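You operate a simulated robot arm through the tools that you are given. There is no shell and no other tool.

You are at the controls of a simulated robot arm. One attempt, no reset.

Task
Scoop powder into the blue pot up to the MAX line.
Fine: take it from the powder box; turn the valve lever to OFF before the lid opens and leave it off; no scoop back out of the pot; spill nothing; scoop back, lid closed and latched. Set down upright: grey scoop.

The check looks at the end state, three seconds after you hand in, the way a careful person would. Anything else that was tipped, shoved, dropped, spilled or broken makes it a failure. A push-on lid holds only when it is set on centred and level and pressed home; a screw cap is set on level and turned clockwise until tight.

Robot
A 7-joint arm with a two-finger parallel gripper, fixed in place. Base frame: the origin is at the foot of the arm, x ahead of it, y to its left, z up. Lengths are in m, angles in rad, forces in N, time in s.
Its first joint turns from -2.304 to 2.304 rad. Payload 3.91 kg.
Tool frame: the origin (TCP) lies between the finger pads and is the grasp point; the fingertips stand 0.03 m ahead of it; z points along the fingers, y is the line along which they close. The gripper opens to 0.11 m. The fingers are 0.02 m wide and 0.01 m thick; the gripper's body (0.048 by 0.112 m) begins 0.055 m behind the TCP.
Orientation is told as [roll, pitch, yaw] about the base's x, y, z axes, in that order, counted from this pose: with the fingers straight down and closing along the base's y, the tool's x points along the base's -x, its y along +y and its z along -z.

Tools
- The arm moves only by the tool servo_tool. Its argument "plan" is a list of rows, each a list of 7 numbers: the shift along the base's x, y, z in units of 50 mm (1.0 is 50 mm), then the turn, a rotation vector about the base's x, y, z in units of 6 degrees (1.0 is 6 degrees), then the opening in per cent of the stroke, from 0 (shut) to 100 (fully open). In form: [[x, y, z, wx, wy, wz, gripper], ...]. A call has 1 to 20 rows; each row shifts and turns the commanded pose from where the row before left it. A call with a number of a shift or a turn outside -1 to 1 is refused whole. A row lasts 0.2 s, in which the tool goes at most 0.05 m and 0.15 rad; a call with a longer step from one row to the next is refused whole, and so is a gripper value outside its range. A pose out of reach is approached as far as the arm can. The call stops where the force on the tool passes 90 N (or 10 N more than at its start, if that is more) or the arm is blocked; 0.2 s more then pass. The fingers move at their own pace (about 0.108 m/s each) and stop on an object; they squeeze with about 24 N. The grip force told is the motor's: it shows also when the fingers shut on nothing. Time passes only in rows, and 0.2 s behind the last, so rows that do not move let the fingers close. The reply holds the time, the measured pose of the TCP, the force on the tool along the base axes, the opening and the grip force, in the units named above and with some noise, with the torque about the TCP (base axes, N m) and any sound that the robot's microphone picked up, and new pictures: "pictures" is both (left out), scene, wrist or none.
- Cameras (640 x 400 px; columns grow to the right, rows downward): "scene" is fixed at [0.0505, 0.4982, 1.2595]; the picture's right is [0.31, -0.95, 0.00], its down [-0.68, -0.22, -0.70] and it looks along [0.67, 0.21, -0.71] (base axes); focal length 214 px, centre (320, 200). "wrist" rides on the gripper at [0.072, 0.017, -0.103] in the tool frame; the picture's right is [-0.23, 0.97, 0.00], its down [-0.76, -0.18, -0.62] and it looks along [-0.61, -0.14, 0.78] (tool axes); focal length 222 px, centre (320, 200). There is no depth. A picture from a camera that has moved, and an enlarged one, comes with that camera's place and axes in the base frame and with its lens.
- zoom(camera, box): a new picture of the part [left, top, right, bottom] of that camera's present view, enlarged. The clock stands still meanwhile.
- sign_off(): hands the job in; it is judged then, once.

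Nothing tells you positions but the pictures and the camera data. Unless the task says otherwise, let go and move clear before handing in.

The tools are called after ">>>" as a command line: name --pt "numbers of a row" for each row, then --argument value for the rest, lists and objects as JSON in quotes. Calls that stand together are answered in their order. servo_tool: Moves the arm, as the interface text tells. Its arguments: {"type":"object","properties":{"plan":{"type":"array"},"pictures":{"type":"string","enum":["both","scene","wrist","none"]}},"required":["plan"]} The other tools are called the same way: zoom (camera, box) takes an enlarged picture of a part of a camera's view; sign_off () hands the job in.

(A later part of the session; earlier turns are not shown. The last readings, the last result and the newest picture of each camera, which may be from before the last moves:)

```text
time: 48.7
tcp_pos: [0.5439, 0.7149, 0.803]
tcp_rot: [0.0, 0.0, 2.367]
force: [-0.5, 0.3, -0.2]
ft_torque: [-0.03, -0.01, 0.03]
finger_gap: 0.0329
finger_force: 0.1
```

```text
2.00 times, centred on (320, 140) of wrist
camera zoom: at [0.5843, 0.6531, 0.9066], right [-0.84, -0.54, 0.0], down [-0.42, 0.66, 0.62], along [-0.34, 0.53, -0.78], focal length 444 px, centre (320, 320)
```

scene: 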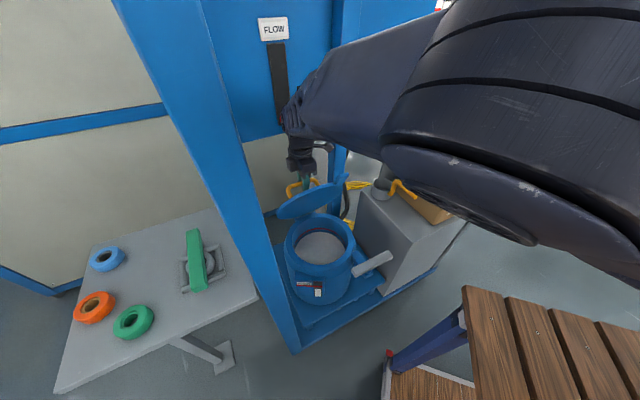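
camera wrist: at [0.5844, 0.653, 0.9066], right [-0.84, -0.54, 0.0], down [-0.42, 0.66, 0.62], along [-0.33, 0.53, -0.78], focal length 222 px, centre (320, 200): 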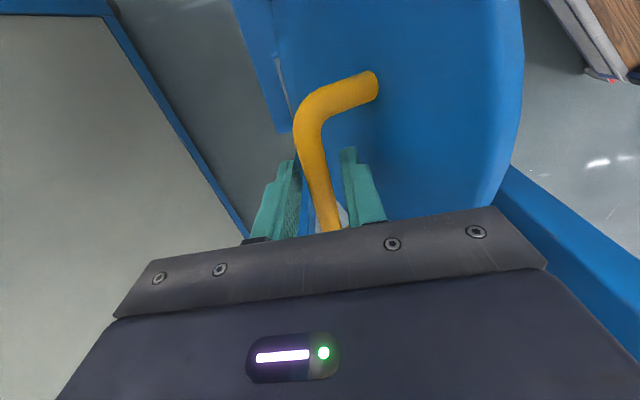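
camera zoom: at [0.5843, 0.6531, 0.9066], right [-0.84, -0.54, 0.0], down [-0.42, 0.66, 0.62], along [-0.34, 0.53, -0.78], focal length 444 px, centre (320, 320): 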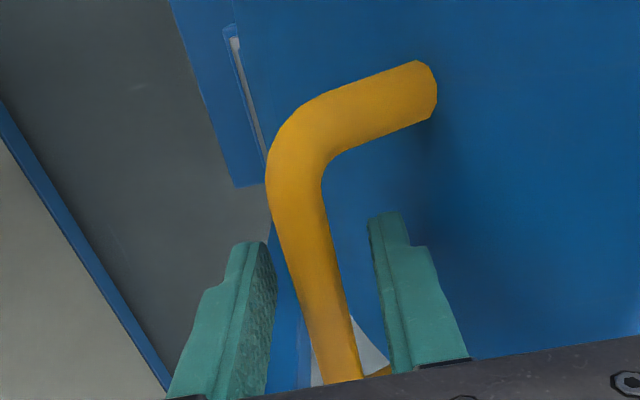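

The lid holds itself at about 66°, which leaves the front of the pot open and the handle reachable for closing later. I'll rise straight out of the handle and back away toward the front.

>>> servo_tool --pt "0 0 0.4 0 0 0 30" --pt "0 0 0.6 0 0 0 30" --pt "0 0 0.8 0 0 0 30" --pt "-0.3 -0.3 0.3 0 0 0 30" --pt "-0.6 -0.6 0.2 0 0 0 30" --pt "-0.6 -0.6 0.2 0 0 0 30" --pt "-0.6 -0.7 0.2 0 0 0 30" --pt "0 0 0 0 0 0 30" --pictures "both"

>>> zoom --camera "scene" --box '[265, 170, 405, 310]'

>>> zoom --camera "scene" --box '[350, 130, 500, 250]'

```text
time: 50.5
tcp_pos: [0.4395, 0.606, 0.9378]
tcp_rot: [0.0, -0.001, 2.364]
force: [-0.1, 0.2, 0.5]
ft_torque: [-0.01, 0.03, 0.01]
finger_gap: 0.0332
finger_force: 0.1
camera wrist: at [0.4793, 0.5441, 1.0416], right [-0.84, -0.54, 0.0], down [-0.42, 0.66, 0.62], along [-0.33, 0.53, -0.78], focal length 222 px, centre (320, 200)
```

scene: 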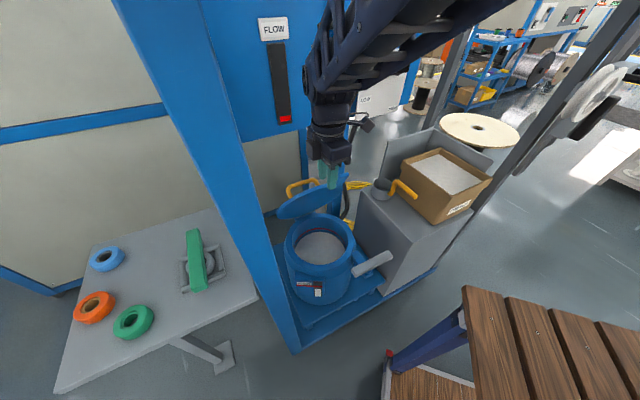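
wrist: 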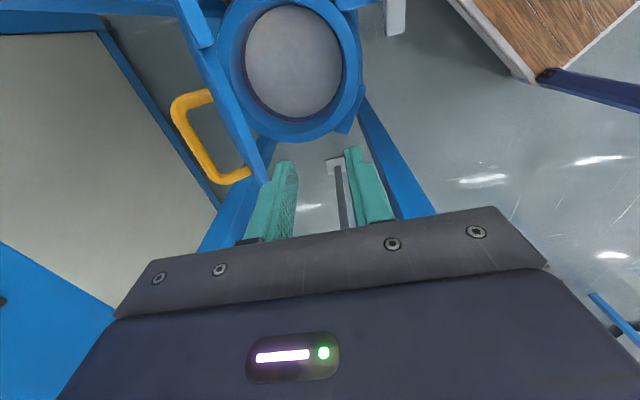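

```text
2.86 times, centred on (335, 240) of scene
camera zoom: at [0.0505, 0.4982, 1.2595], right [0.31, -0.95, 0.0], down [-0.68, -0.22, -0.7], along [0.67, 0.21, -0.71], focal length 613 px, centre (277, 86)
```

zoom: 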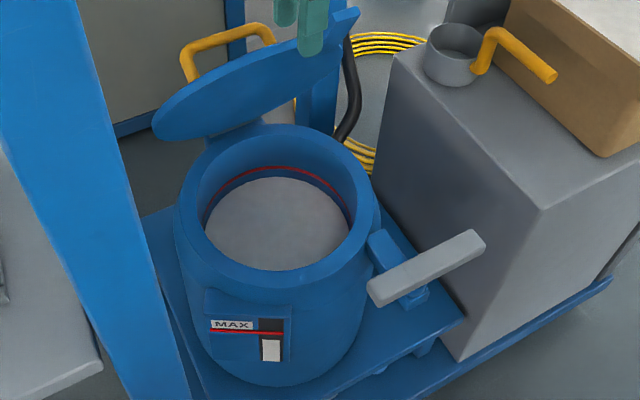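

```text
3.33 times, centred on (425, 190) of scene
camera zoom: at [0.0505, 0.4982, 1.2595], right [0.31, -0.95, 0.0], down [-0.68, -0.22, -0.7], along [0.67, 0.21, -0.71], focal length 715 px, centre (-30, 233)
```

zoom: 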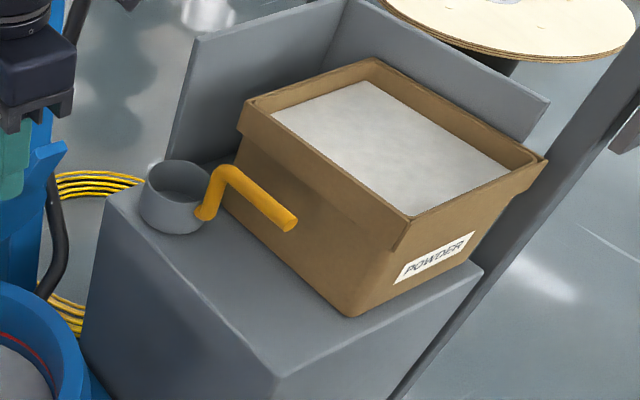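

The pot is open and the lid stays. I'll look closely at the level window, the inside of the pot, and the scoop.

>>> zoom --camera "scene" --box '[285, 210, 360, 305]'

>>> zoom --camera "wrist" --box '[210, 0, 380, 150]'

>>> zoom --camera "scene" --box '[365, 165, 425, 215]'

```text
4.21 times, centred on (322, 258) of scene
camera zoom: at [0.0505, 0.4982, 1.2595], right [0.31, -0.95, 0.0], down [-0.68, -0.22, -0.7], along [0.67, 0.21, -0.71], focal length 903 px, centre (310, -42)
```

zoom: 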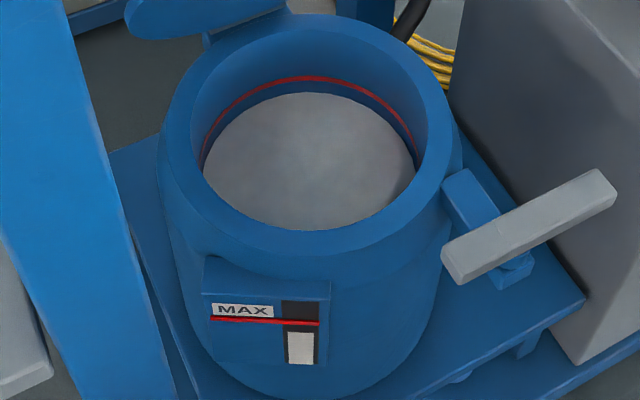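

```text
2.67 times, centred on (295, 75) of wrist
camera zoom: at [0.4793, 0.5441, 1.0416], right [-0.84, -0.54, 0.0], down [-0.42, 0.66, 0.62], along [-0.33, 0.53, -0.78], focal length 592 px, centre (387, 533)
```

zoom: 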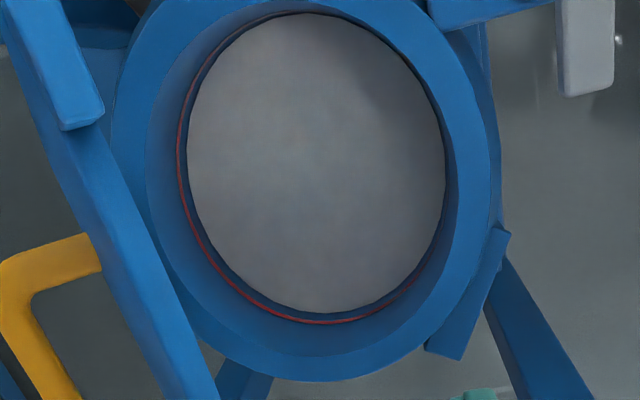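

```text
8.00 times, centred on (395, 190) of scene
camera zoom: at [0.0505, 0.4982, 1.2595], right [0.31, -0.95, 0.0], down [-0.68, -0.22, -0.7], along [0.67, 0.21, -0.71], focal length 1716 px, centre (-280, 280)
```

zoom: 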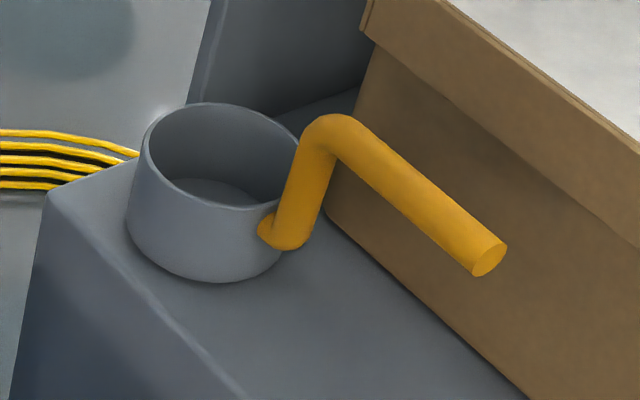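

The powder is about 24 mm below the MAX line, roughly 700 ml by my estimate. The scoop's cup holds around 230 ml, so about three scoops. The scoop's handle bar runs from (0.715, 0.414) to (0.641, 0.344) at z≈0.747, so I'll move over the stand for a closer look.

>>> servo_tool --pt "0.2 -0.41 0.15 0 0 -1 30" --pt "0.2 -0.41 0.15 0 0 -1 30" --pt "0.2 -0.41 0.15 0 0 -1 30" --pt "0.2 -0.41 0.15 0 0 -1 30" --pt "0.2 -0.41 0.15 0 0 -1 30" --pt "0.2 -0.41 0.15 0 0 -1 30" --pt "0.2 -0.41 0.15 0 0 -1 30" --pt "0.2 -0.41 0.15 0 0 -1 30" --pt "0.2 -0.41 0.15 0 0 -1 30" --pt "0.2 -0.41 0.15 0 0 -1 30" --pt "0.2 -0.41 0.15 0 0 -1 30" --pt "0.2 -0.41 0.15 0 0 -1 30" --pt "0.2 -0.41 0.15 0 0 -1 30" --pt "0.2 -0.41 0.15 0 0 -1 30" --pt "0.2 -0.41 0.15 0 0 -1 30" --pt "0 0 0 0 0 0 30" --pictures "both"

>>> zoom --camera "wrist" --box '[140, 30, 500, 230]'

```text
time: 53.9
tcp_pos: [0.5875, 0.2997, 1.0504]
tcp_rot: [0.0, -0.002, 0.794]
force: [0.8, 0.4, -0.2]
ft_torque: [0.01, -0.02, 0.01]
finger_gap: 0.0331
finger_force: 0.1
camera wrist: at [0.5255, 0.2591, 1.1537], right [-0.54, 0.84, 0.0], down [0.66, 0.42, 0.62], along [0.53, 0.33, -0.78], focal length 222 px, centre (320, 200)
```

scene: 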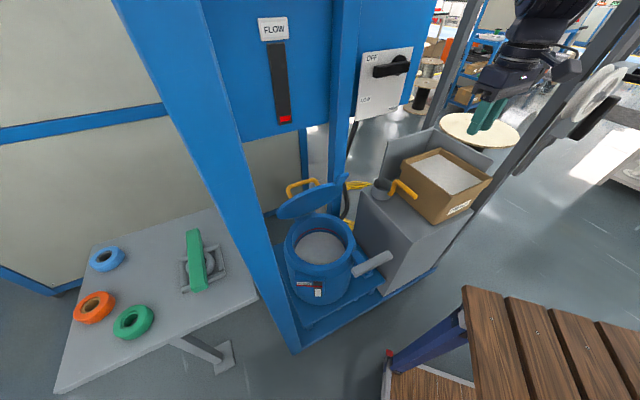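
wrist: 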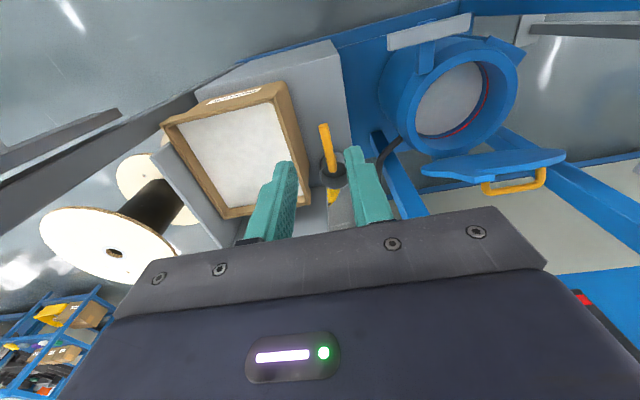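

```text
1.78 times, centred on (320, 130) of wrist
camera zoom: at [0.5255, 0.2591, 1.1537], right [-0.54, 0.84, 0.0], down [0.66, 0.42, 0.62], along [0.53, 0.33, -0.78], focal length 395 px, centre (320, 324)
```

zoom: 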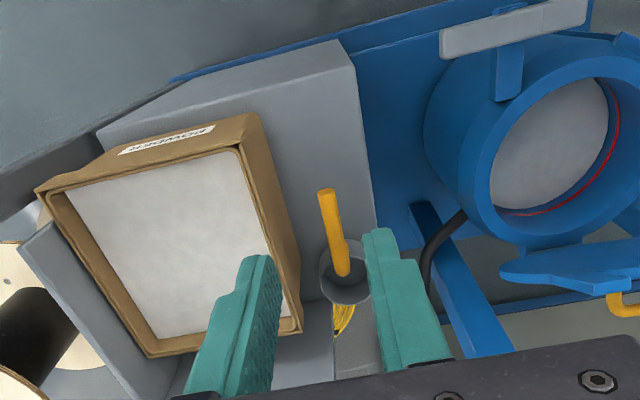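

From here the box rim is at z≈0.787 (u 0.63–0.84, v 0.29–0.49 in frame axes), and the scoop bar is clear of it by about 6 cm. I'll come down over the bar close to the cup end, fingers parallel to it.

>>> servo_tool --pt "0.44 0.377 -0.9 0 0 0 50" --pt "0.44 0.377 -0.9 0 0 0 50" --pt "0.44 0.377 -0.9 0 0 0 50" --pt "0.44 0.377 -0.9 0 0 0 50" --pt "0.44 0.377 -0.9 0 0 0 50" --pt "0 0 0 0 0 0 50" --pictures "both"

>>> zoom --camera "wrist" --box '[220, 40, 420, 240]'

>>> zoom --camera "scene" --box '[355, 140, 455, 220]'

```text
refused: row 1 steps farther than a row can; nothing moved
```

```text
2.00 times, centred on (320, 140) of wrist
camera zoom: at [0.5255, 0.2591, 1.1537], right [-0.54, 0.84, 0.0], down [0.66, 0.42, 0.62], along [0.53, 0.33, -0.78], focal length 444 px, centre (320, 320)
```

zoom: 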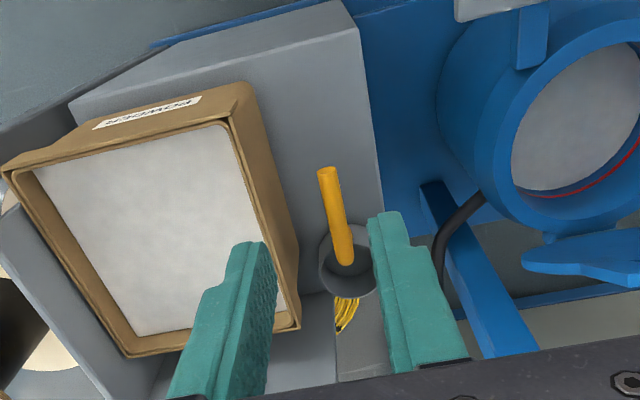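

```text
5.00 times, centred on (405, 180) of scene
camera zoom: at [0.0505, 0.4982, 1.2595], right [0.31, -0.95, 0.0], down [-0.68, -0.22, -0.7], along [0.67, 0.21, -0.71], focal length 1072 px, centre (-105, 300)
```

zoom: 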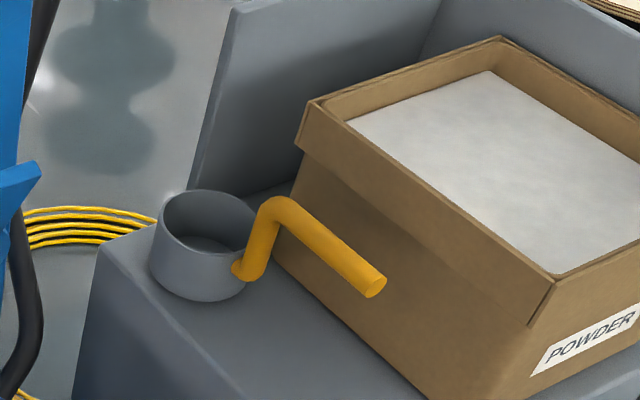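

The steps were a touch too long, so I'll use shorter ones.

>>> servo_tool --pt "0.367 0.314 -0.76 0 0 0 50" --pt "0.367 0.314 -0.76 0 0 0 50" --pt "0.367 0.314 -0.76 0 0 0 50" --pt "0.367 0.314 -0.76 0 0 0 50" --pt "0.367 0.314 -0.76 0 0 0 50" --pt "0.367 0.314 -0.76 0 0 0 50" --pt "0 0 0 0 0 0 50" --pictures "both"

>>> zoom --camera "wrist" --box '[220, 40, 420, 240]'

>>> zoom --camera "scene" --box '[355, 140, 455, 220]'

```text
time: 55.5
tcp_pos: [0.6989, 0.3934, 0.822]
tcp_rot: [-0.001, -0.004, 0.796]
force: [0.3, -0.6, -0.1]
ft_torque: [0.02, 0.01, -0.01]
finger_gap: 0.0548
finger_force: 0.0
camera wrist: at [0.636, 0.3536, 0.9249], right [-0.54, 0.84, 0.0], down [0.66, 0.42, 0.62], along [0.53, 0.34, -0.78], focal length 222 px, centre (320, 200)
```

scene: 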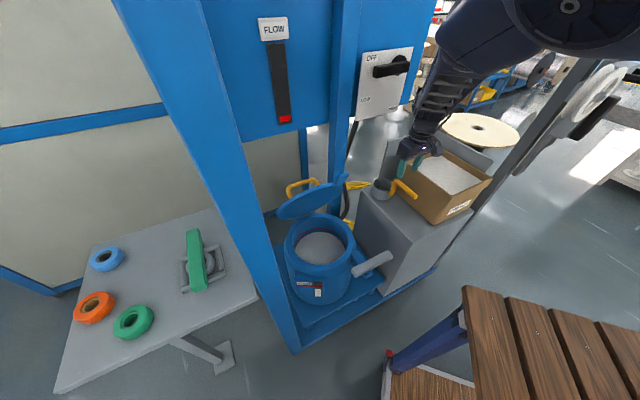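
wrist: 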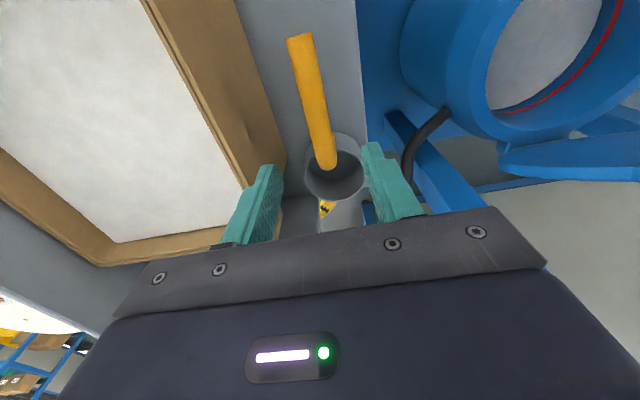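

```text
2.00 times, centred on (320, 140) of wrist
camera zoom: at [0.636, 0.3536, 0.9249], right [-0.54, 0.84, 0.0], down [0.66, 0.42, 0.62], along [0.53, 0.34, -0.78], focal length 444 px, centre (320, 320)
```

zoom: 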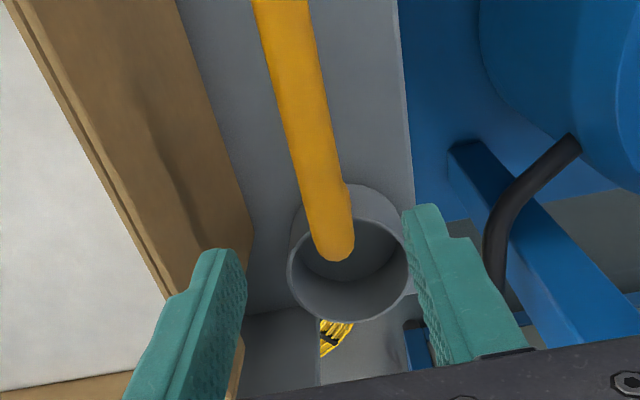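

```text
5.00 times, centred on (405, 180) of scene
camera zoom: at [0.0505, 0.4982, 1.2595], right [0.31, -0.95, 0.0], down [-0.68, -0.22, -0.7], along [0.67, 0.21, -0.71], focal length 1072 px, centre (-105, 300)
```

zoom: 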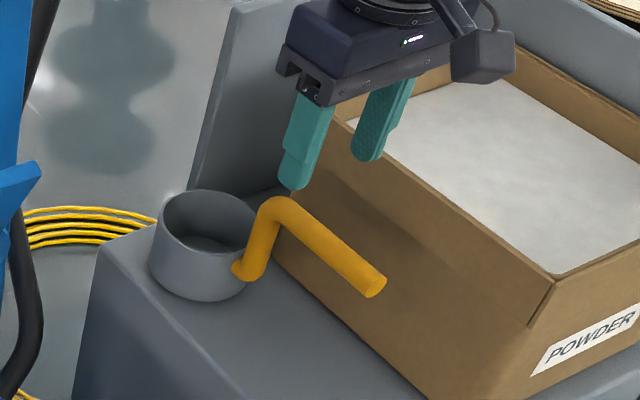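

The fingers straddle the bar about 25 mm behind the bend, well aligned. I'll lower to grip height and check.

>>> servo_tool --pt "0 0 -0.74 0 0 0 50" --pt "0 0 -0.72 0 0 0 50" --pt "0 0 0 0 0 0 50" --pictures "wrist"

>>> zoom --camera "wrist" --box '[220, 40, 420, 240]'

>>> zoom --camera "scene" --box '[355, 140, 455, 220]'

```text
time: 56.3
tcp_pos: [0.6989, 0.3937, 0.75]
tcp_rot: [0.001, -0.004, 0.797]
force: [-0.4, 0.4, 0.0]
ft_torque: [-0.02, 0.0, 0.0]
finger_gap: 0.0548
finger_force: 0.1
camera wrist: at [0.6362, 0.3534, 0.8522], right [-0.54, 0.84, 0.0], down [0.66, 0.42, 0.62], along [0.53, 0.34, -0.78], focal length 222 px, centre (320, 200)
```

wrist: 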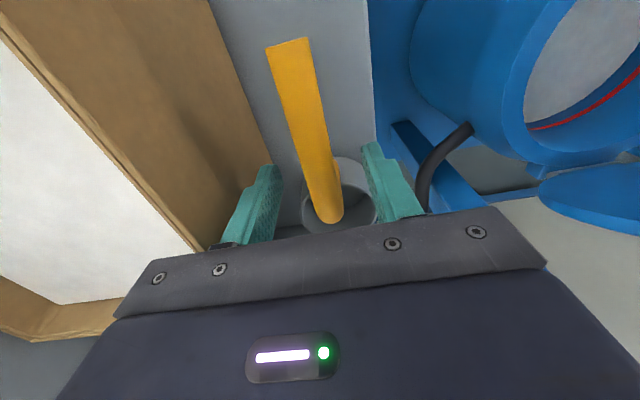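

```text
2.00 times, centred on (320, 140) of wrist
camera zoom: at [0.6362, 0.3534, 0.8522], right [-0.54, 0.84, 0.0], down [0.66, 0.42, 0.62], along [0.53, 0.34, -0.78], focal length 444 px, centre (320, 320)
```

zoom: 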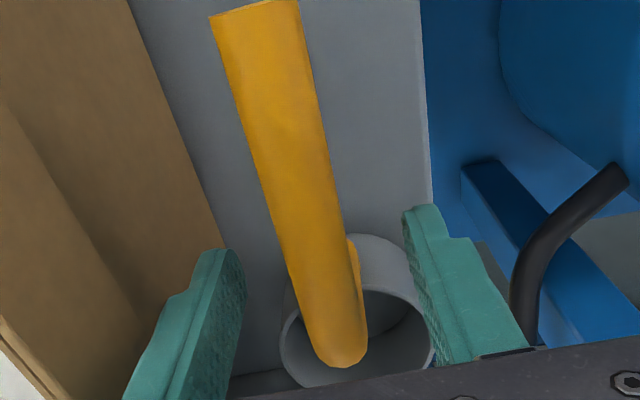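

```text
5.00 times, centred on (405, 180) of scene
camera zoom: at [0.0505, 0.4982, 1.2595], right [0.31, -0.95, 0.0], down [-0.68, -0.22, -0.7], along [0.67, 0.21, -0.71], focal length 1072 px, centre (-105, 300)
```

zoom: 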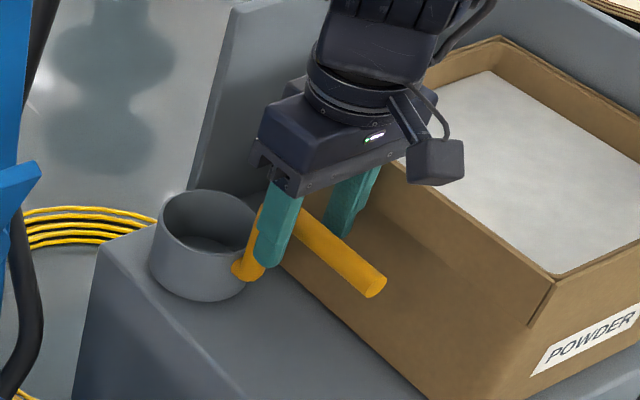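

The bar is between the pads. I'll close on it, remembering this pose for setting the scoop back.

>>> servo_tool --pt "0 0 0 0 0 0 30" --pt "0 0 0 0 0 0 15" --pt "0 0 0 0 0 0 0" --pt "0 0 0 0 0 0 0" --pt "0 0 0 0 0 0 0" --pictures "wrist"

>>> zoom --camera "scene" --box '[355, 140, 455, 220]'

```text
time: 57.5
tcp_pos: [0.6992, 0.3934, 0.7492]
tcp_rot: [-0.001, 0.0, 0.796]
force: [-0.5, -0.4, -1.3]
ft_torque: [-0.05, 0.09, 0.03]
finger_gap: 0.0182
finger_force: 24.4
camera wrist: at [0.6362, 0.3534, 0.8525], right [-0.54, 0.84, 0.0], down [0.66, 0.42, 0.62], along [0.53, 0.33, -0.78], focal length 222 px, centre (320, 200)
```

wrist: 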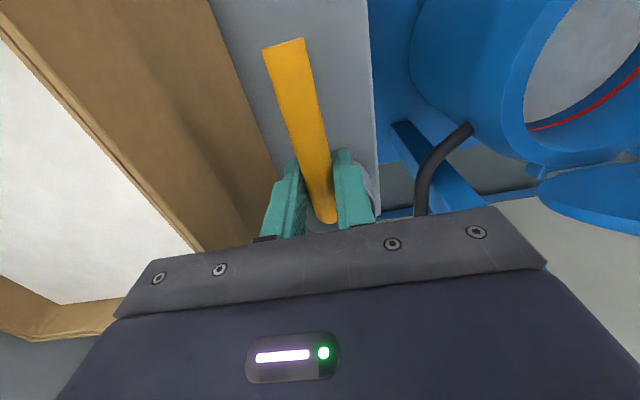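

```text
5.00 times, centred on (405, 180) of scene
camera zoom: at [0.0505, 0.4982, 1.2595], right [0.31, -0.95, 0.0], down [-0.68, -0.22, -0.7], along [0.67, 0.21, -0.71], focal length 1072 px, centre (-105, 300)
```

zoom: 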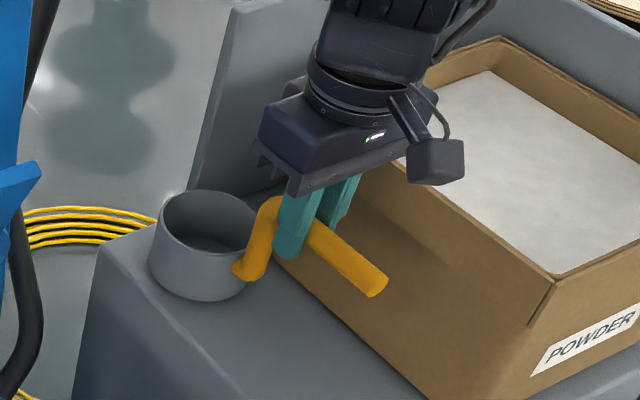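

The scoop is held (gap 18 mm). I'll lift it straight up and, while it's still empty, take it over the pot to test whether the arm can roll it far enough to pour.

>>> servo_tool --pt "0 0 0.4 0 0 0 0" --pt "0 0 0.8 0 0 0 0" --pt "0 0 0.9 0 0 0 0" --pt "0 0 0.9 0 0 0 0" --pt "0 0 0.9 0 0 0 0" --pt "0 0 0 0 0 0 0" --pictures "both"

>>> zoom --camera "wrist" --box '[220, 40, 420, 240]'

>>> zoom --camera "scene" --box '[345, 100, 465, 220]'

```text
time: 58.9
tcp_pos: [0.6981, 0.3954, 0.9458]
tcp_rot: [0.0, 0.001, 0.796]
force: [0.7, 0.7, -2.0]
ft_torque: [-0.07, 0.09, 0.0]
finger_gap: 0.0184
finger_force: 24.0
camera wrist: at [0.6366, 0.3549, 1.0488], right [-0.54, 0.84, 0.0], down [0.66, 0.42, 0.62], along [0.53, 0.33, -0.78], focal length 222 px, centre (320, 200)
```

scene: 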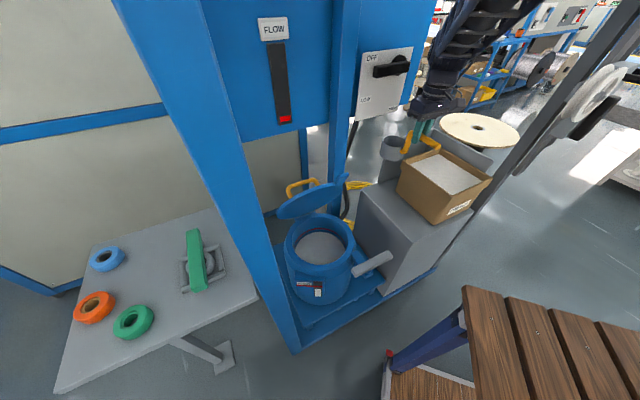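
wrist: 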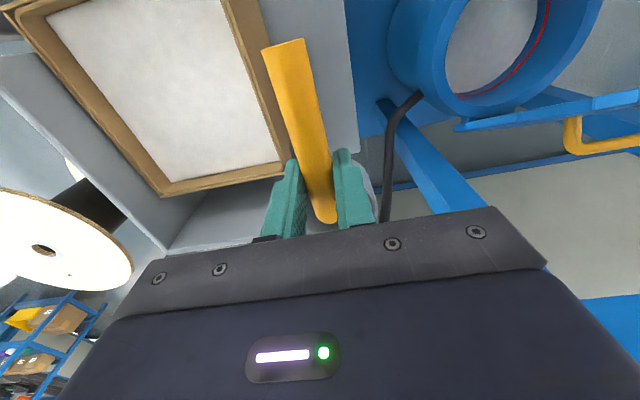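

```text
2.00 times, centred on (320, 140) of wrist
camera zoom: at [0.6366, 0.3549, 1.0488], right [-0.54, 0.84, 0.0], down [0.66, 0.42, 0.62], along [0.53, 0.33, -0.78], focal length 444 px, centre (320, 320)
```

zoom: 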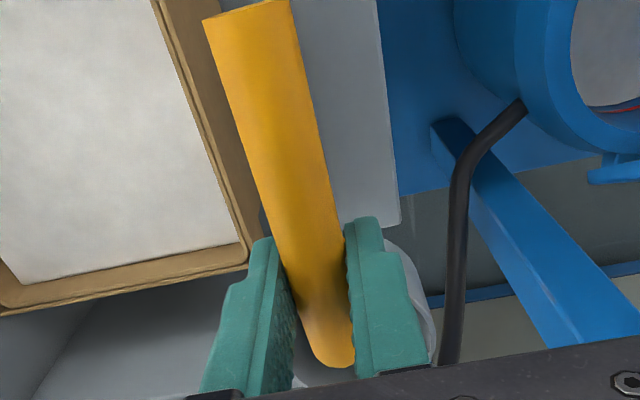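

```text
3.33 times, centred on (405, 160) of scene
camera zoom: at [0.0505, 0.4982, 1.2595], right [0.31, -0.95, 0.0], down [-0.68, -0.22, -0.7], along [0.67, 0.21, -0.71], focal length 715 px, centre (37, 333)
```

zoom: 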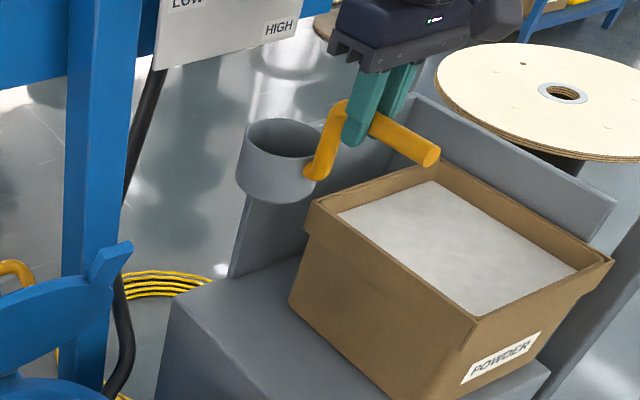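

Scoop is up and level. Now over to the front of the pot at z≈0.95, then an empty roll test about the bar axis (mouth toward the right).

>>> servo_tool --pt "-0.777 0.317 0 0 0 0 0" --pt "-0.777 0.317 0 0 0 0 0" --pt "-0.777 0.317 0 0 0 0 0" --pt "-0.777 0.317 0 0 0 0 0" --pt "-0.777 0.317 0 0 0 0 0" --pt "-0.777 0.317 0 0 0 0 0" --pt "-0.777 0.317 0 0 0 0 0" --pt "0 0 0 0.7 0.714 0 0" --pt "0 0 0 0.7 0.714 0 0" --pt "0 0 0 0.7 0.714 0 0" --pt "0 0 0 0.7 0.714 0 0" --pt "0 0 0 0.7 0.714 0 0" --pt "0 0 0 0.7 0.714 0 0" --pt "0 0 0 0.7 0.714 0 0" --pt "0 0 0 0.7 0.714 0 0" --pt "0 0 0 0.7 0.714 0 0" --pt "0 0 0 0.7 0.714 0 0" --pictures "both"

```text
time: 62.5
tcp_pos: [0.4259, 0.5042, 0.9443]
tcp_rot: [1.048, -0.002, 0.793]
force: [0.3, 0.4, -1.7]
ft_torque: [-0.2, -0.03, -0.01]
finger_gap: 0.0181
finger_force: 24.1
camera wrist: at [0.4333, 0.3957, 1.0109], right [-0.19, 0.5, 0.84], down [0.98, 0.1, 0.16], along [-0.01, 0.86, -0.51], focal length 222 px, centre (320, 200)
```

scene: 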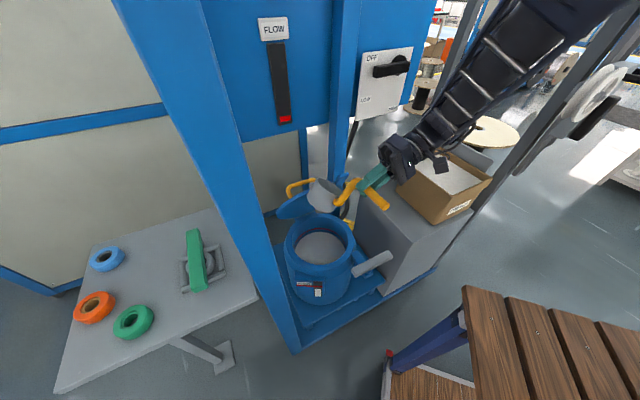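
wrist: 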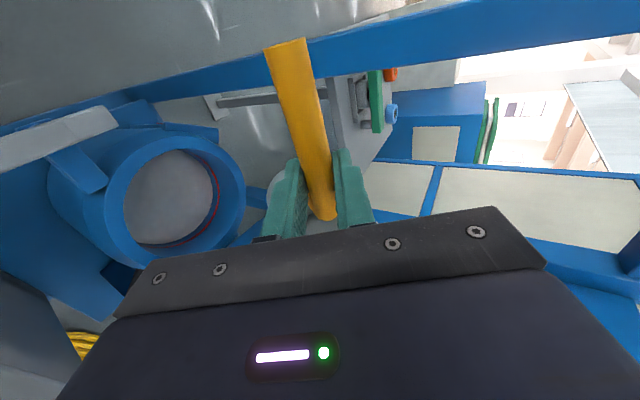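

60° roll works fine. I'll continue to about 108° and see whether it still tracks.

>>> servo_tool --pt "0 0 0 0.7 0.714 0 0" --pt "0 0 0 0.7 0.714 0 0" --pt "0 0 0 0.7 0.714 0 0" --pt "0 0 0 0.7 0.714 0 0" --pt "0 0 0 0.7 0.714 0 0" --pt "0 0 0 0.7 0.714 0 0" --pt "0 0 0 0.7 0.714 0 0" --pt "0 0 0 0.7 0.714 0 0" --pt "0 0 0 0 0 0 0" --pictures "both"

>>> zoom --camera "scene" --box '[265, 140, 465, 280]'

```text
time: 64.5
tcp_pos: [0.4264, 0.5032, 0.9451]
tcp_rot: [1.618, 0.0, 0.792]
force: [0.4, -0.7, -1.2]
ft_torque: [-0.25, -0.02, 0.03]
finger_gap: 0.0181
finger_force: 23.9
out of reach, approached as far as the arm can: row 6, 7, 8
camera wrist: at [0.45, 0.3793, 0.957], right [0.19, 0.13, 0.97], down [0.97, 0.11, -0.21], along [-0.13, 0.99, -0.1], focal length 222 px, centre (320, 200)
```

scene: 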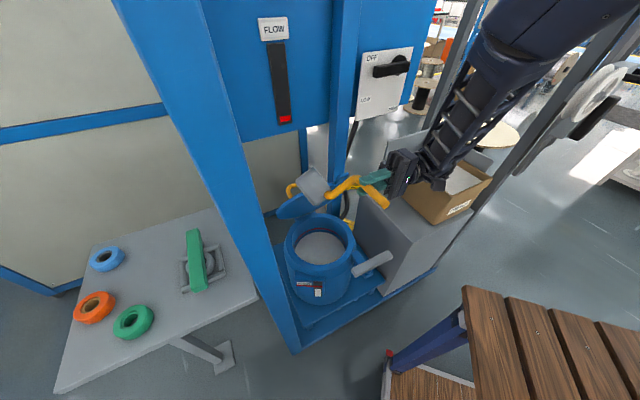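
wrist: 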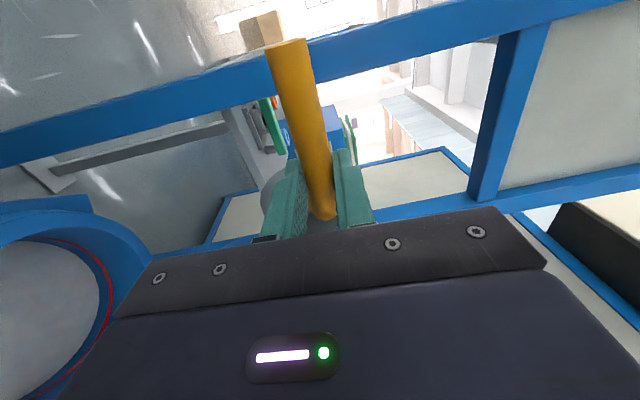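

```text
2.86 times, centred on (365, 210) of scene
camera zoom: at [0.0505, 0.4982, 1.2595], right [0.31, -0.95, 0.0], down [-0.68, -0.22, -0.7], along [0.67, 0.21, -0.71], focal length 613 px, centre (191, 171)
```

zoom: 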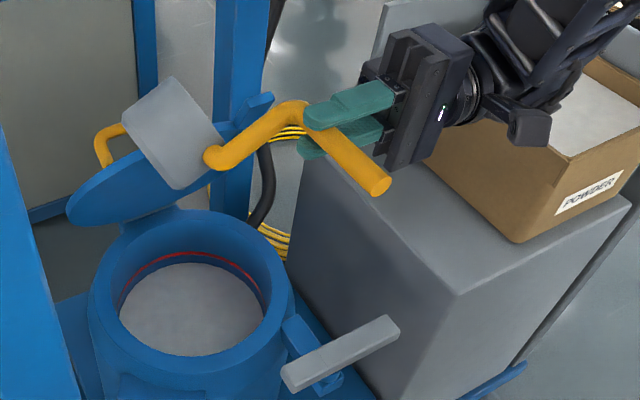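

The roll stalls near 93° here. I'll see whether a different heading of the tool lets it roll further, still empty and clear of everything.

>>> servo_tool --pt "0 0 0 0 0 -1 0" --pt "0 0 0 0 0 -1 0" --pt "0 0 0 0 0 -1 0" --pt "0 0 0 0 0 -1 0" --pt "0 0 0 0.93 0.36 0 0" --pt "0 0 0 0.93 0.36 0 0" --pt "0 0 0 0.93 0.36 0 0" --pt "0 0 0 0.93 0.36 0 0" --pt "0 0 0 0 0 0 0" --pictures "none"

```text
time: 66.5
tcp_pos: [0.4266, 0.5037, 0.9463]
tcp_rot: [1.723, -0.002, 0.373]
force: [0.0, 0.3, -2.3]
ft_torque: [-0.18, 0.05, -0.02]
finger_gap: 0.0185
finger_force: 24.0
out of reach, approached as far as the arm can: row 6, 7, 8
```

Turning the heading gains a few degrees. I'll test how height affects the limit by lowering about 10 cm here and rolling more.

>>> servo_tool --pt "0 0 -0.7 0 0 0 0" --pt "0 0 -0.7 0 0 0 0" --pt "0 0 -0.6 0 0 0 0" --pt "0 0 0 0.93 0.36 0 0" --pt "0 0 0 0.93 0.36 0 0" --pt "0 0 0 0.93 0.36 0 0" --pt "0 0 0 0 0 0 0" --pictures "both"

```text
time: 68.1
tcp_pos: [0.4328, 0.5444, 0.8788]
tcp_rot: [1.703, -0.001, 0.368]
force: [-0.2, -0.6, -0.4]
ft_torque: [-0.09, 0.02, -0.01]
finger_gap: 0.0185
finger_force: 24.1
out of reach, approached as far as the arm can: row 1, 2, 3, 4, 5, 6
camera wrist: at [0.404, 0.4205, 0.8823], right [0.26, -0.04, 0.97], down [0.92, -0.28, -0.26], along [0.28, 0.96, -0.04], focal length 222 px, centre (320, 200)
```

scene: 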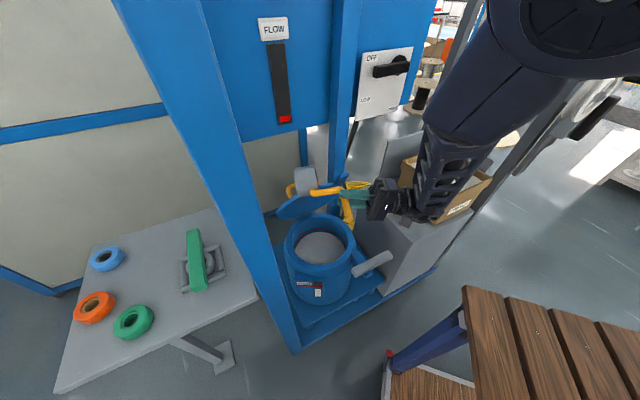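
wrist: 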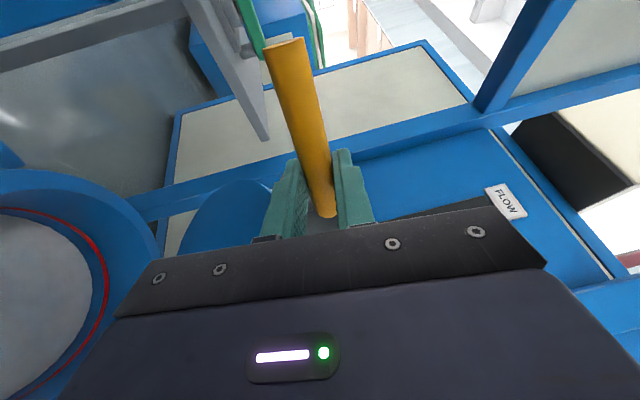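

Lower is harder with this heading; a heading nearer the arm's own direction should give more room. I'll turn the scoop so its bar points along +x, the tool heading +y, and test the roll limit there.

>>> servo_tool --pt "-0.18 0.15 0 0 0 -1 0" --pt "-0.18 0.15 0 0 0 -1 0" --pt "-0.18 0.15 0 0 0 -1 0" --pt "-0.18 0.15 0 0 0 -0.5 0" --pt "0 0 0 1 0 0 0" --pt "0 0 0 1 0 0 0" --pt "0 0 0 1 0 0 0" --pt "0 0 0 0 0 0 0" --pictures "both"

```text
time: 69.9
tcp_pos: [0.4508, 0.5533, 0.9351]
tcp_rot: [1.887, -0.008, 0.029]
force: [-0.7, -0.1, -1.5]
ft_torque: [-0.21, 0.15, 0.01]
finger_gap: 0.0184
finger_force: 23.8
out of reach, approached as far as the arm can: row 4, 5, 6, 7
camera wrist: at [0.382, 0.4458, 0.9192], right [0.23, -0.3, 0.93], down [0.78, -0.52, -0.36], along [0.58, 0.8, 0.11], focal length 222 px, centre (320, 200)
```

scene: 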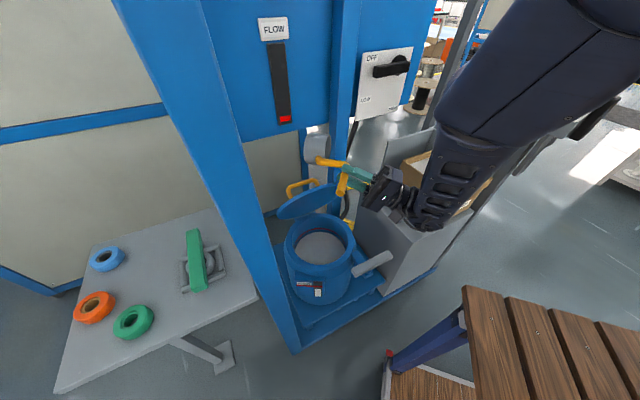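
wrist: 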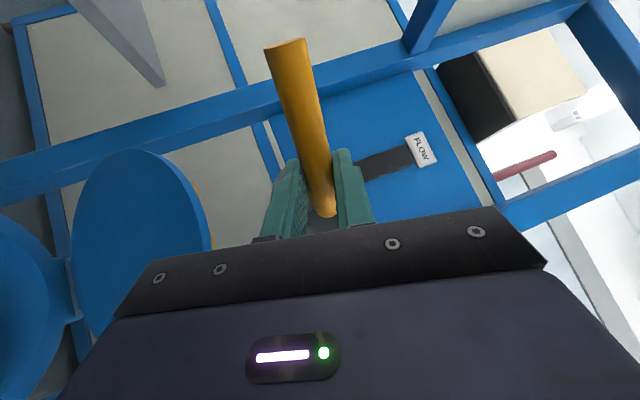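

At this heading it reaches 108°, but only high up. A better idea is to regrasp the scoop with the tool leaning about 45° to the left, so pouring swings the tool through its comfortable range. I'll bring the scoop upright and go back over its spot.

>>> servo_tool --pt "-0.1 -0.24 0.2 -1 0 0 0" --pt "-0.1 -0.24 0.2 -1 0 0 0" --pt "-0.1 -0.24 0.2 -1 0 0 0" --pt "0.06 -0.24 0.08 -1 0 0 0" --pt "0.06 -0.24 0.08 -1 0 0 0" --pt "0.06 -0.24 0.08 -1 0 0 0" --pt "0.06 -0.24 0.08 -1 0 0 0" --pt "0.06 -0.24 0.08 -1 0 0 0" --pt "0.06 -0.24 0 -1 0 0 0" --pt "0.06 -0.24 0 -1 0 0 0" --pt "0.06 -0.24 0 -1 0 0 0" --pt "0.06 -0.24 0 -1 0 0 0" --pt "0.06 -0.24 0 -1 0 0 0" --pt "0.06 -0.24 0 -1 0 0 0" --pt "0.06 -0.2 0 -1 0 0 0" --pt "0.06 -0.2 0 -1 0 0 0" --pt "0.06 -0.2 0 -1 0 0 0" --pt "0.06 -0.2 0 -1 0 0 0" --pt "0 0 0 0 0 0 0" --pictures "both"

```text
time: 73.9
tcp_pos: [0.4814, 0.3445, 0.9859]
tcp_rot: [0.003, 0.028, -0.002]
force: [-0.1, -0.3, -1.0]
ft_torque: [0.06, 0.13, 0.01]
finger_gap: 0.0183
finger_force: 23.7
camera wrist: at [0.4117, 0.3614, 1.0911], right [0.23, 0.97, -0.01], down [0.78, -0.18, 0.6], along [0.58, -0.14, -0.8], focal length 222 px, centre (320, 200)
```

scene: 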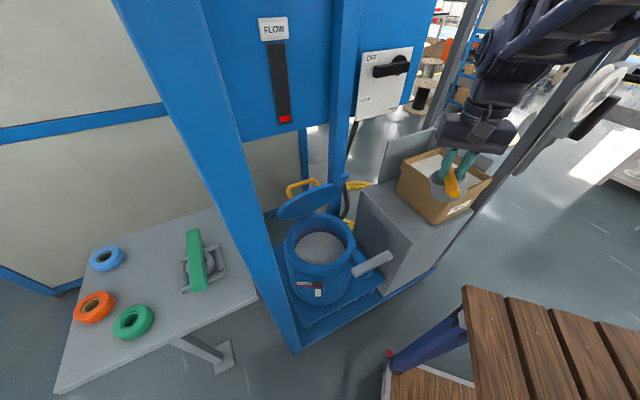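
wrist: 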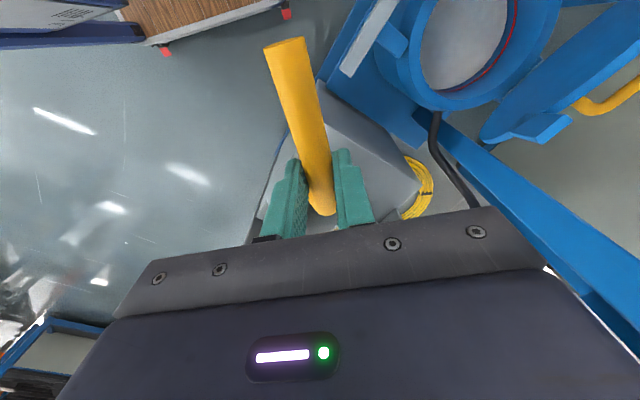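

Upright again and still firmly held. I'll turn back to the original heading, move over the scoop's spot, and come down to just above the stand.

>>> servo_tool --pt "0.545 0.122 -0.09 0 -0.27 0.95 0" --pt "0.545 0.122 -0.09 0 0 0.95 0" --pt "0.545 0.122 -0.09 0 0 0.95 0" --pt "0.545 0.122 -0.09 0 0 0.95 0" --pt "0.545 0.122 -0.09 0 0 0.95 0" --pt "0.545 0.122 -0.09 0 0 0.95 0" --pt "0.545 0.122 -0.09 0 0 0.95 0" --pt "0.545 0.122 -0.09 0 0 0.97 0" --pt "0 0 0 0 0 0 0" --pictures "none"

```text
time: 75.9
tcp_pos: [0.7015, 0.3938, 0.9494]
tcp_rot: [-0.002, 0.001, 0.8]
force: [0.2, -1.4, -2.4]
ft_torque: [-0.06, 0.13, -0.01]
finger_gap: 0.0182
finger_force: 23.8
```

Right over the spot and level. Descending to set it down gently.

>>> servo_tool --pt "-0.04 0 -0.9 0 0 0 0" --pt "0 0 -0.9 0 0 0 0" --pt "0 0 -0.9 0 0 0 0" --pt "0 0 -0.9 0 0 0 0" --pt "0 0 -0.2 0 0 0 0" --pt "0 0 -0.1 0 0 0 0" --pt "0 0 -0.06 0 0 0 0" --pt "0 0 0 0 0 0 0" --pictures "none"

>>> zoom --camera "scene" --box '[355, 140, 455, 220]'

```text
time: 76.8
tcp_pos: [0.6916, 0.3988, 0.8057]
tcp_rot: [0.011, 0.002, 0.808]
force: [-46.3, -3.3, 28.5]
ft_torque: [0.31, -2.28, 0.21]
finger_gap: 0.0212
finger_force: 23.7
stopped in row 4: the force on the tool passed its limit at 126 N (the readings are from after the stop); the commanded pose is now the measured one
```

```text
5.00 times, centred on (405, 180) of scene
camera zoom: at [0.0505, 0.4982, 1.2595], right [0.31, -0.95, 0.0], down [-0.68, -0.22, -0.7], along [0.67, 0.21, -0.71], focal length 1072 px, centre (-105, 300)
```

zoom: 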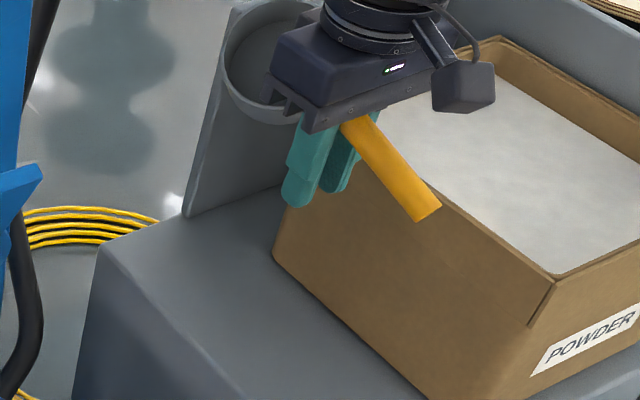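

Something caught on the way down: the cup has met the stand's upright panel and pivoted in the grip. I'll stop and look before doing anything else.

>>> zoom --camera "wrist" --box '[160, 0, 480, 240]'

>>> zoom --camera "scene" --box '[340, 90, 480, 220]'

```text
1.67 times, centred on (320, 120) of wrist
camera zoom: at [0.6302, 0.3579, 0.908], right [-0.55, 0.84, 0.01], down [0.66, 0.42, 0.62], along [0.51, 0.35, -0.78], focal length 370 px, centre (320, 333)
```

zoom: 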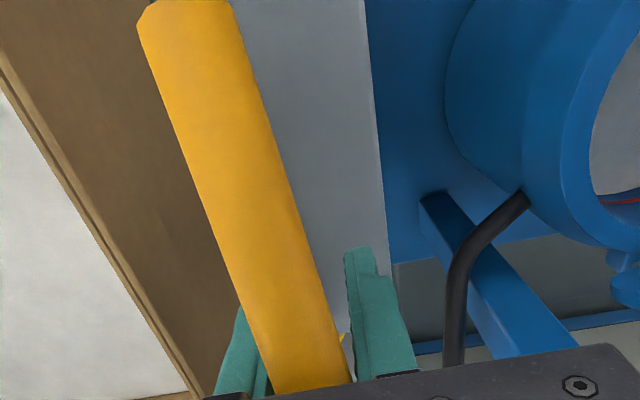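

```text
3.08 times, centred on (410, 155) of scene
camera zoom: at [0.0505, 0.4982, 1.2595], right [0.31, -0.95, 0.0], down [-0.68, -0.22, -0.7], along [0.67, 0.21, -0.71], focal length 660 px, centre (43, 338)
```

zoom: 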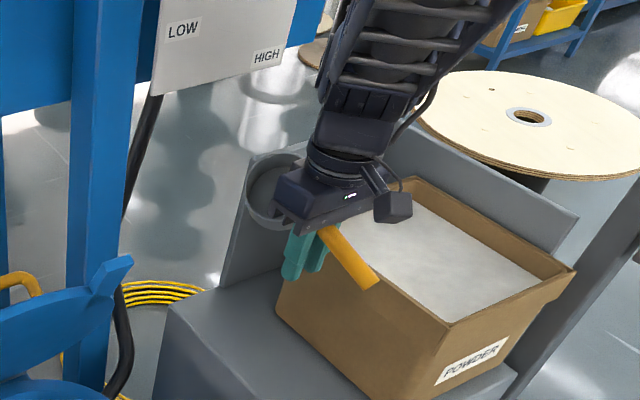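

The scoop's bar has pitched about 13° in the grip (cup up), caught on the top of the stand's back panel. I'll rise straight back up and look.

>>> servo_tool --pt "0 0 0.3 0 0 0 0" --pt "0 0 0.6 0 0 0 0" --pt "0 0 0.8 0 0 0 0" --pt "0 0 0.8 0 0 0 0" --pt "0 0 0 0 0 0 0" --pictures "both"

>>> zoom --camera "scene" --box '[340, 90, 480, 220]'

>>> zoom --camera "wrist" --box '[160, 0, 480, 240]'

```text
time: 78.0
tcp_pos: [0.6935, 0.3987, 0.9292]
tcp_rot: [0.007, 0.003, 0.805]
force: [-1.0, 0.4, -1.5]
ft_torque: [-0.07, 0.16, -0.02]
finger_gap: 0.0198
finger_force: 24.5
camera wrist: at [0.6323, 0.3572, 1.0325], right [-0.54, 0.84, 0.01], down [0.66, 0.42, 0.62], along [0.52, 0.34, -0.78], focal length 222 px, centre (320, 200)
```

scene: 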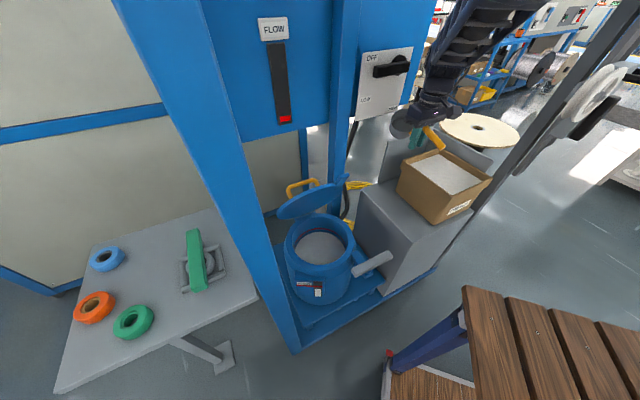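
wrist: 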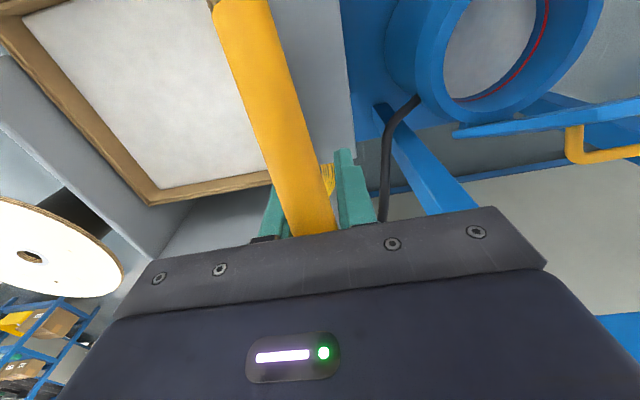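

```text
3.08 times, centred on (410, 155) of scene
camera zoom: at [0.0505, 0.4982, 1.2595], right [0.31, -0.95, 0.0], down [-0.68, -0.22, -0.7], along [0.67, 0.21, -0.71], focal length 660 px, centre (43, 338)
```

zoom: 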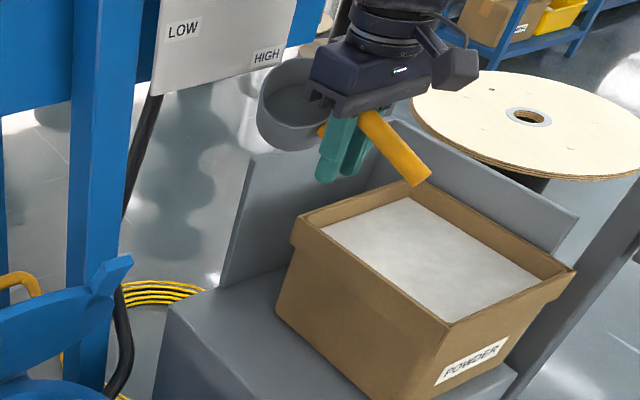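

```text
1.67 times, centred on (320, 120) of wrist
camera zoom: at [0.6323, 0.3572, 1.0325], right [-0.54, 0.84, 0.01], down [0.66, 0.42, 0.62], along [0.52, 0.34, -0.78], focal length 370 px, centre (320, 333)
```

zoom: 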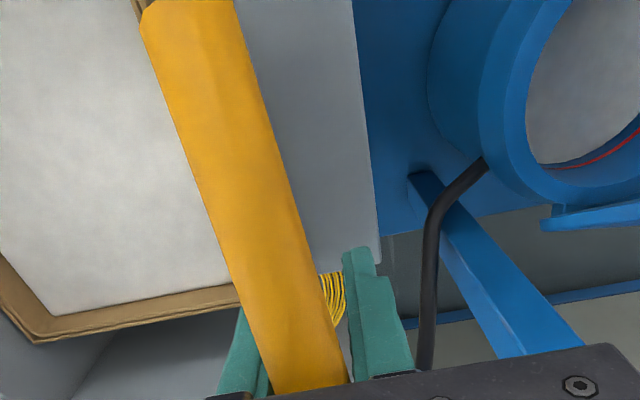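

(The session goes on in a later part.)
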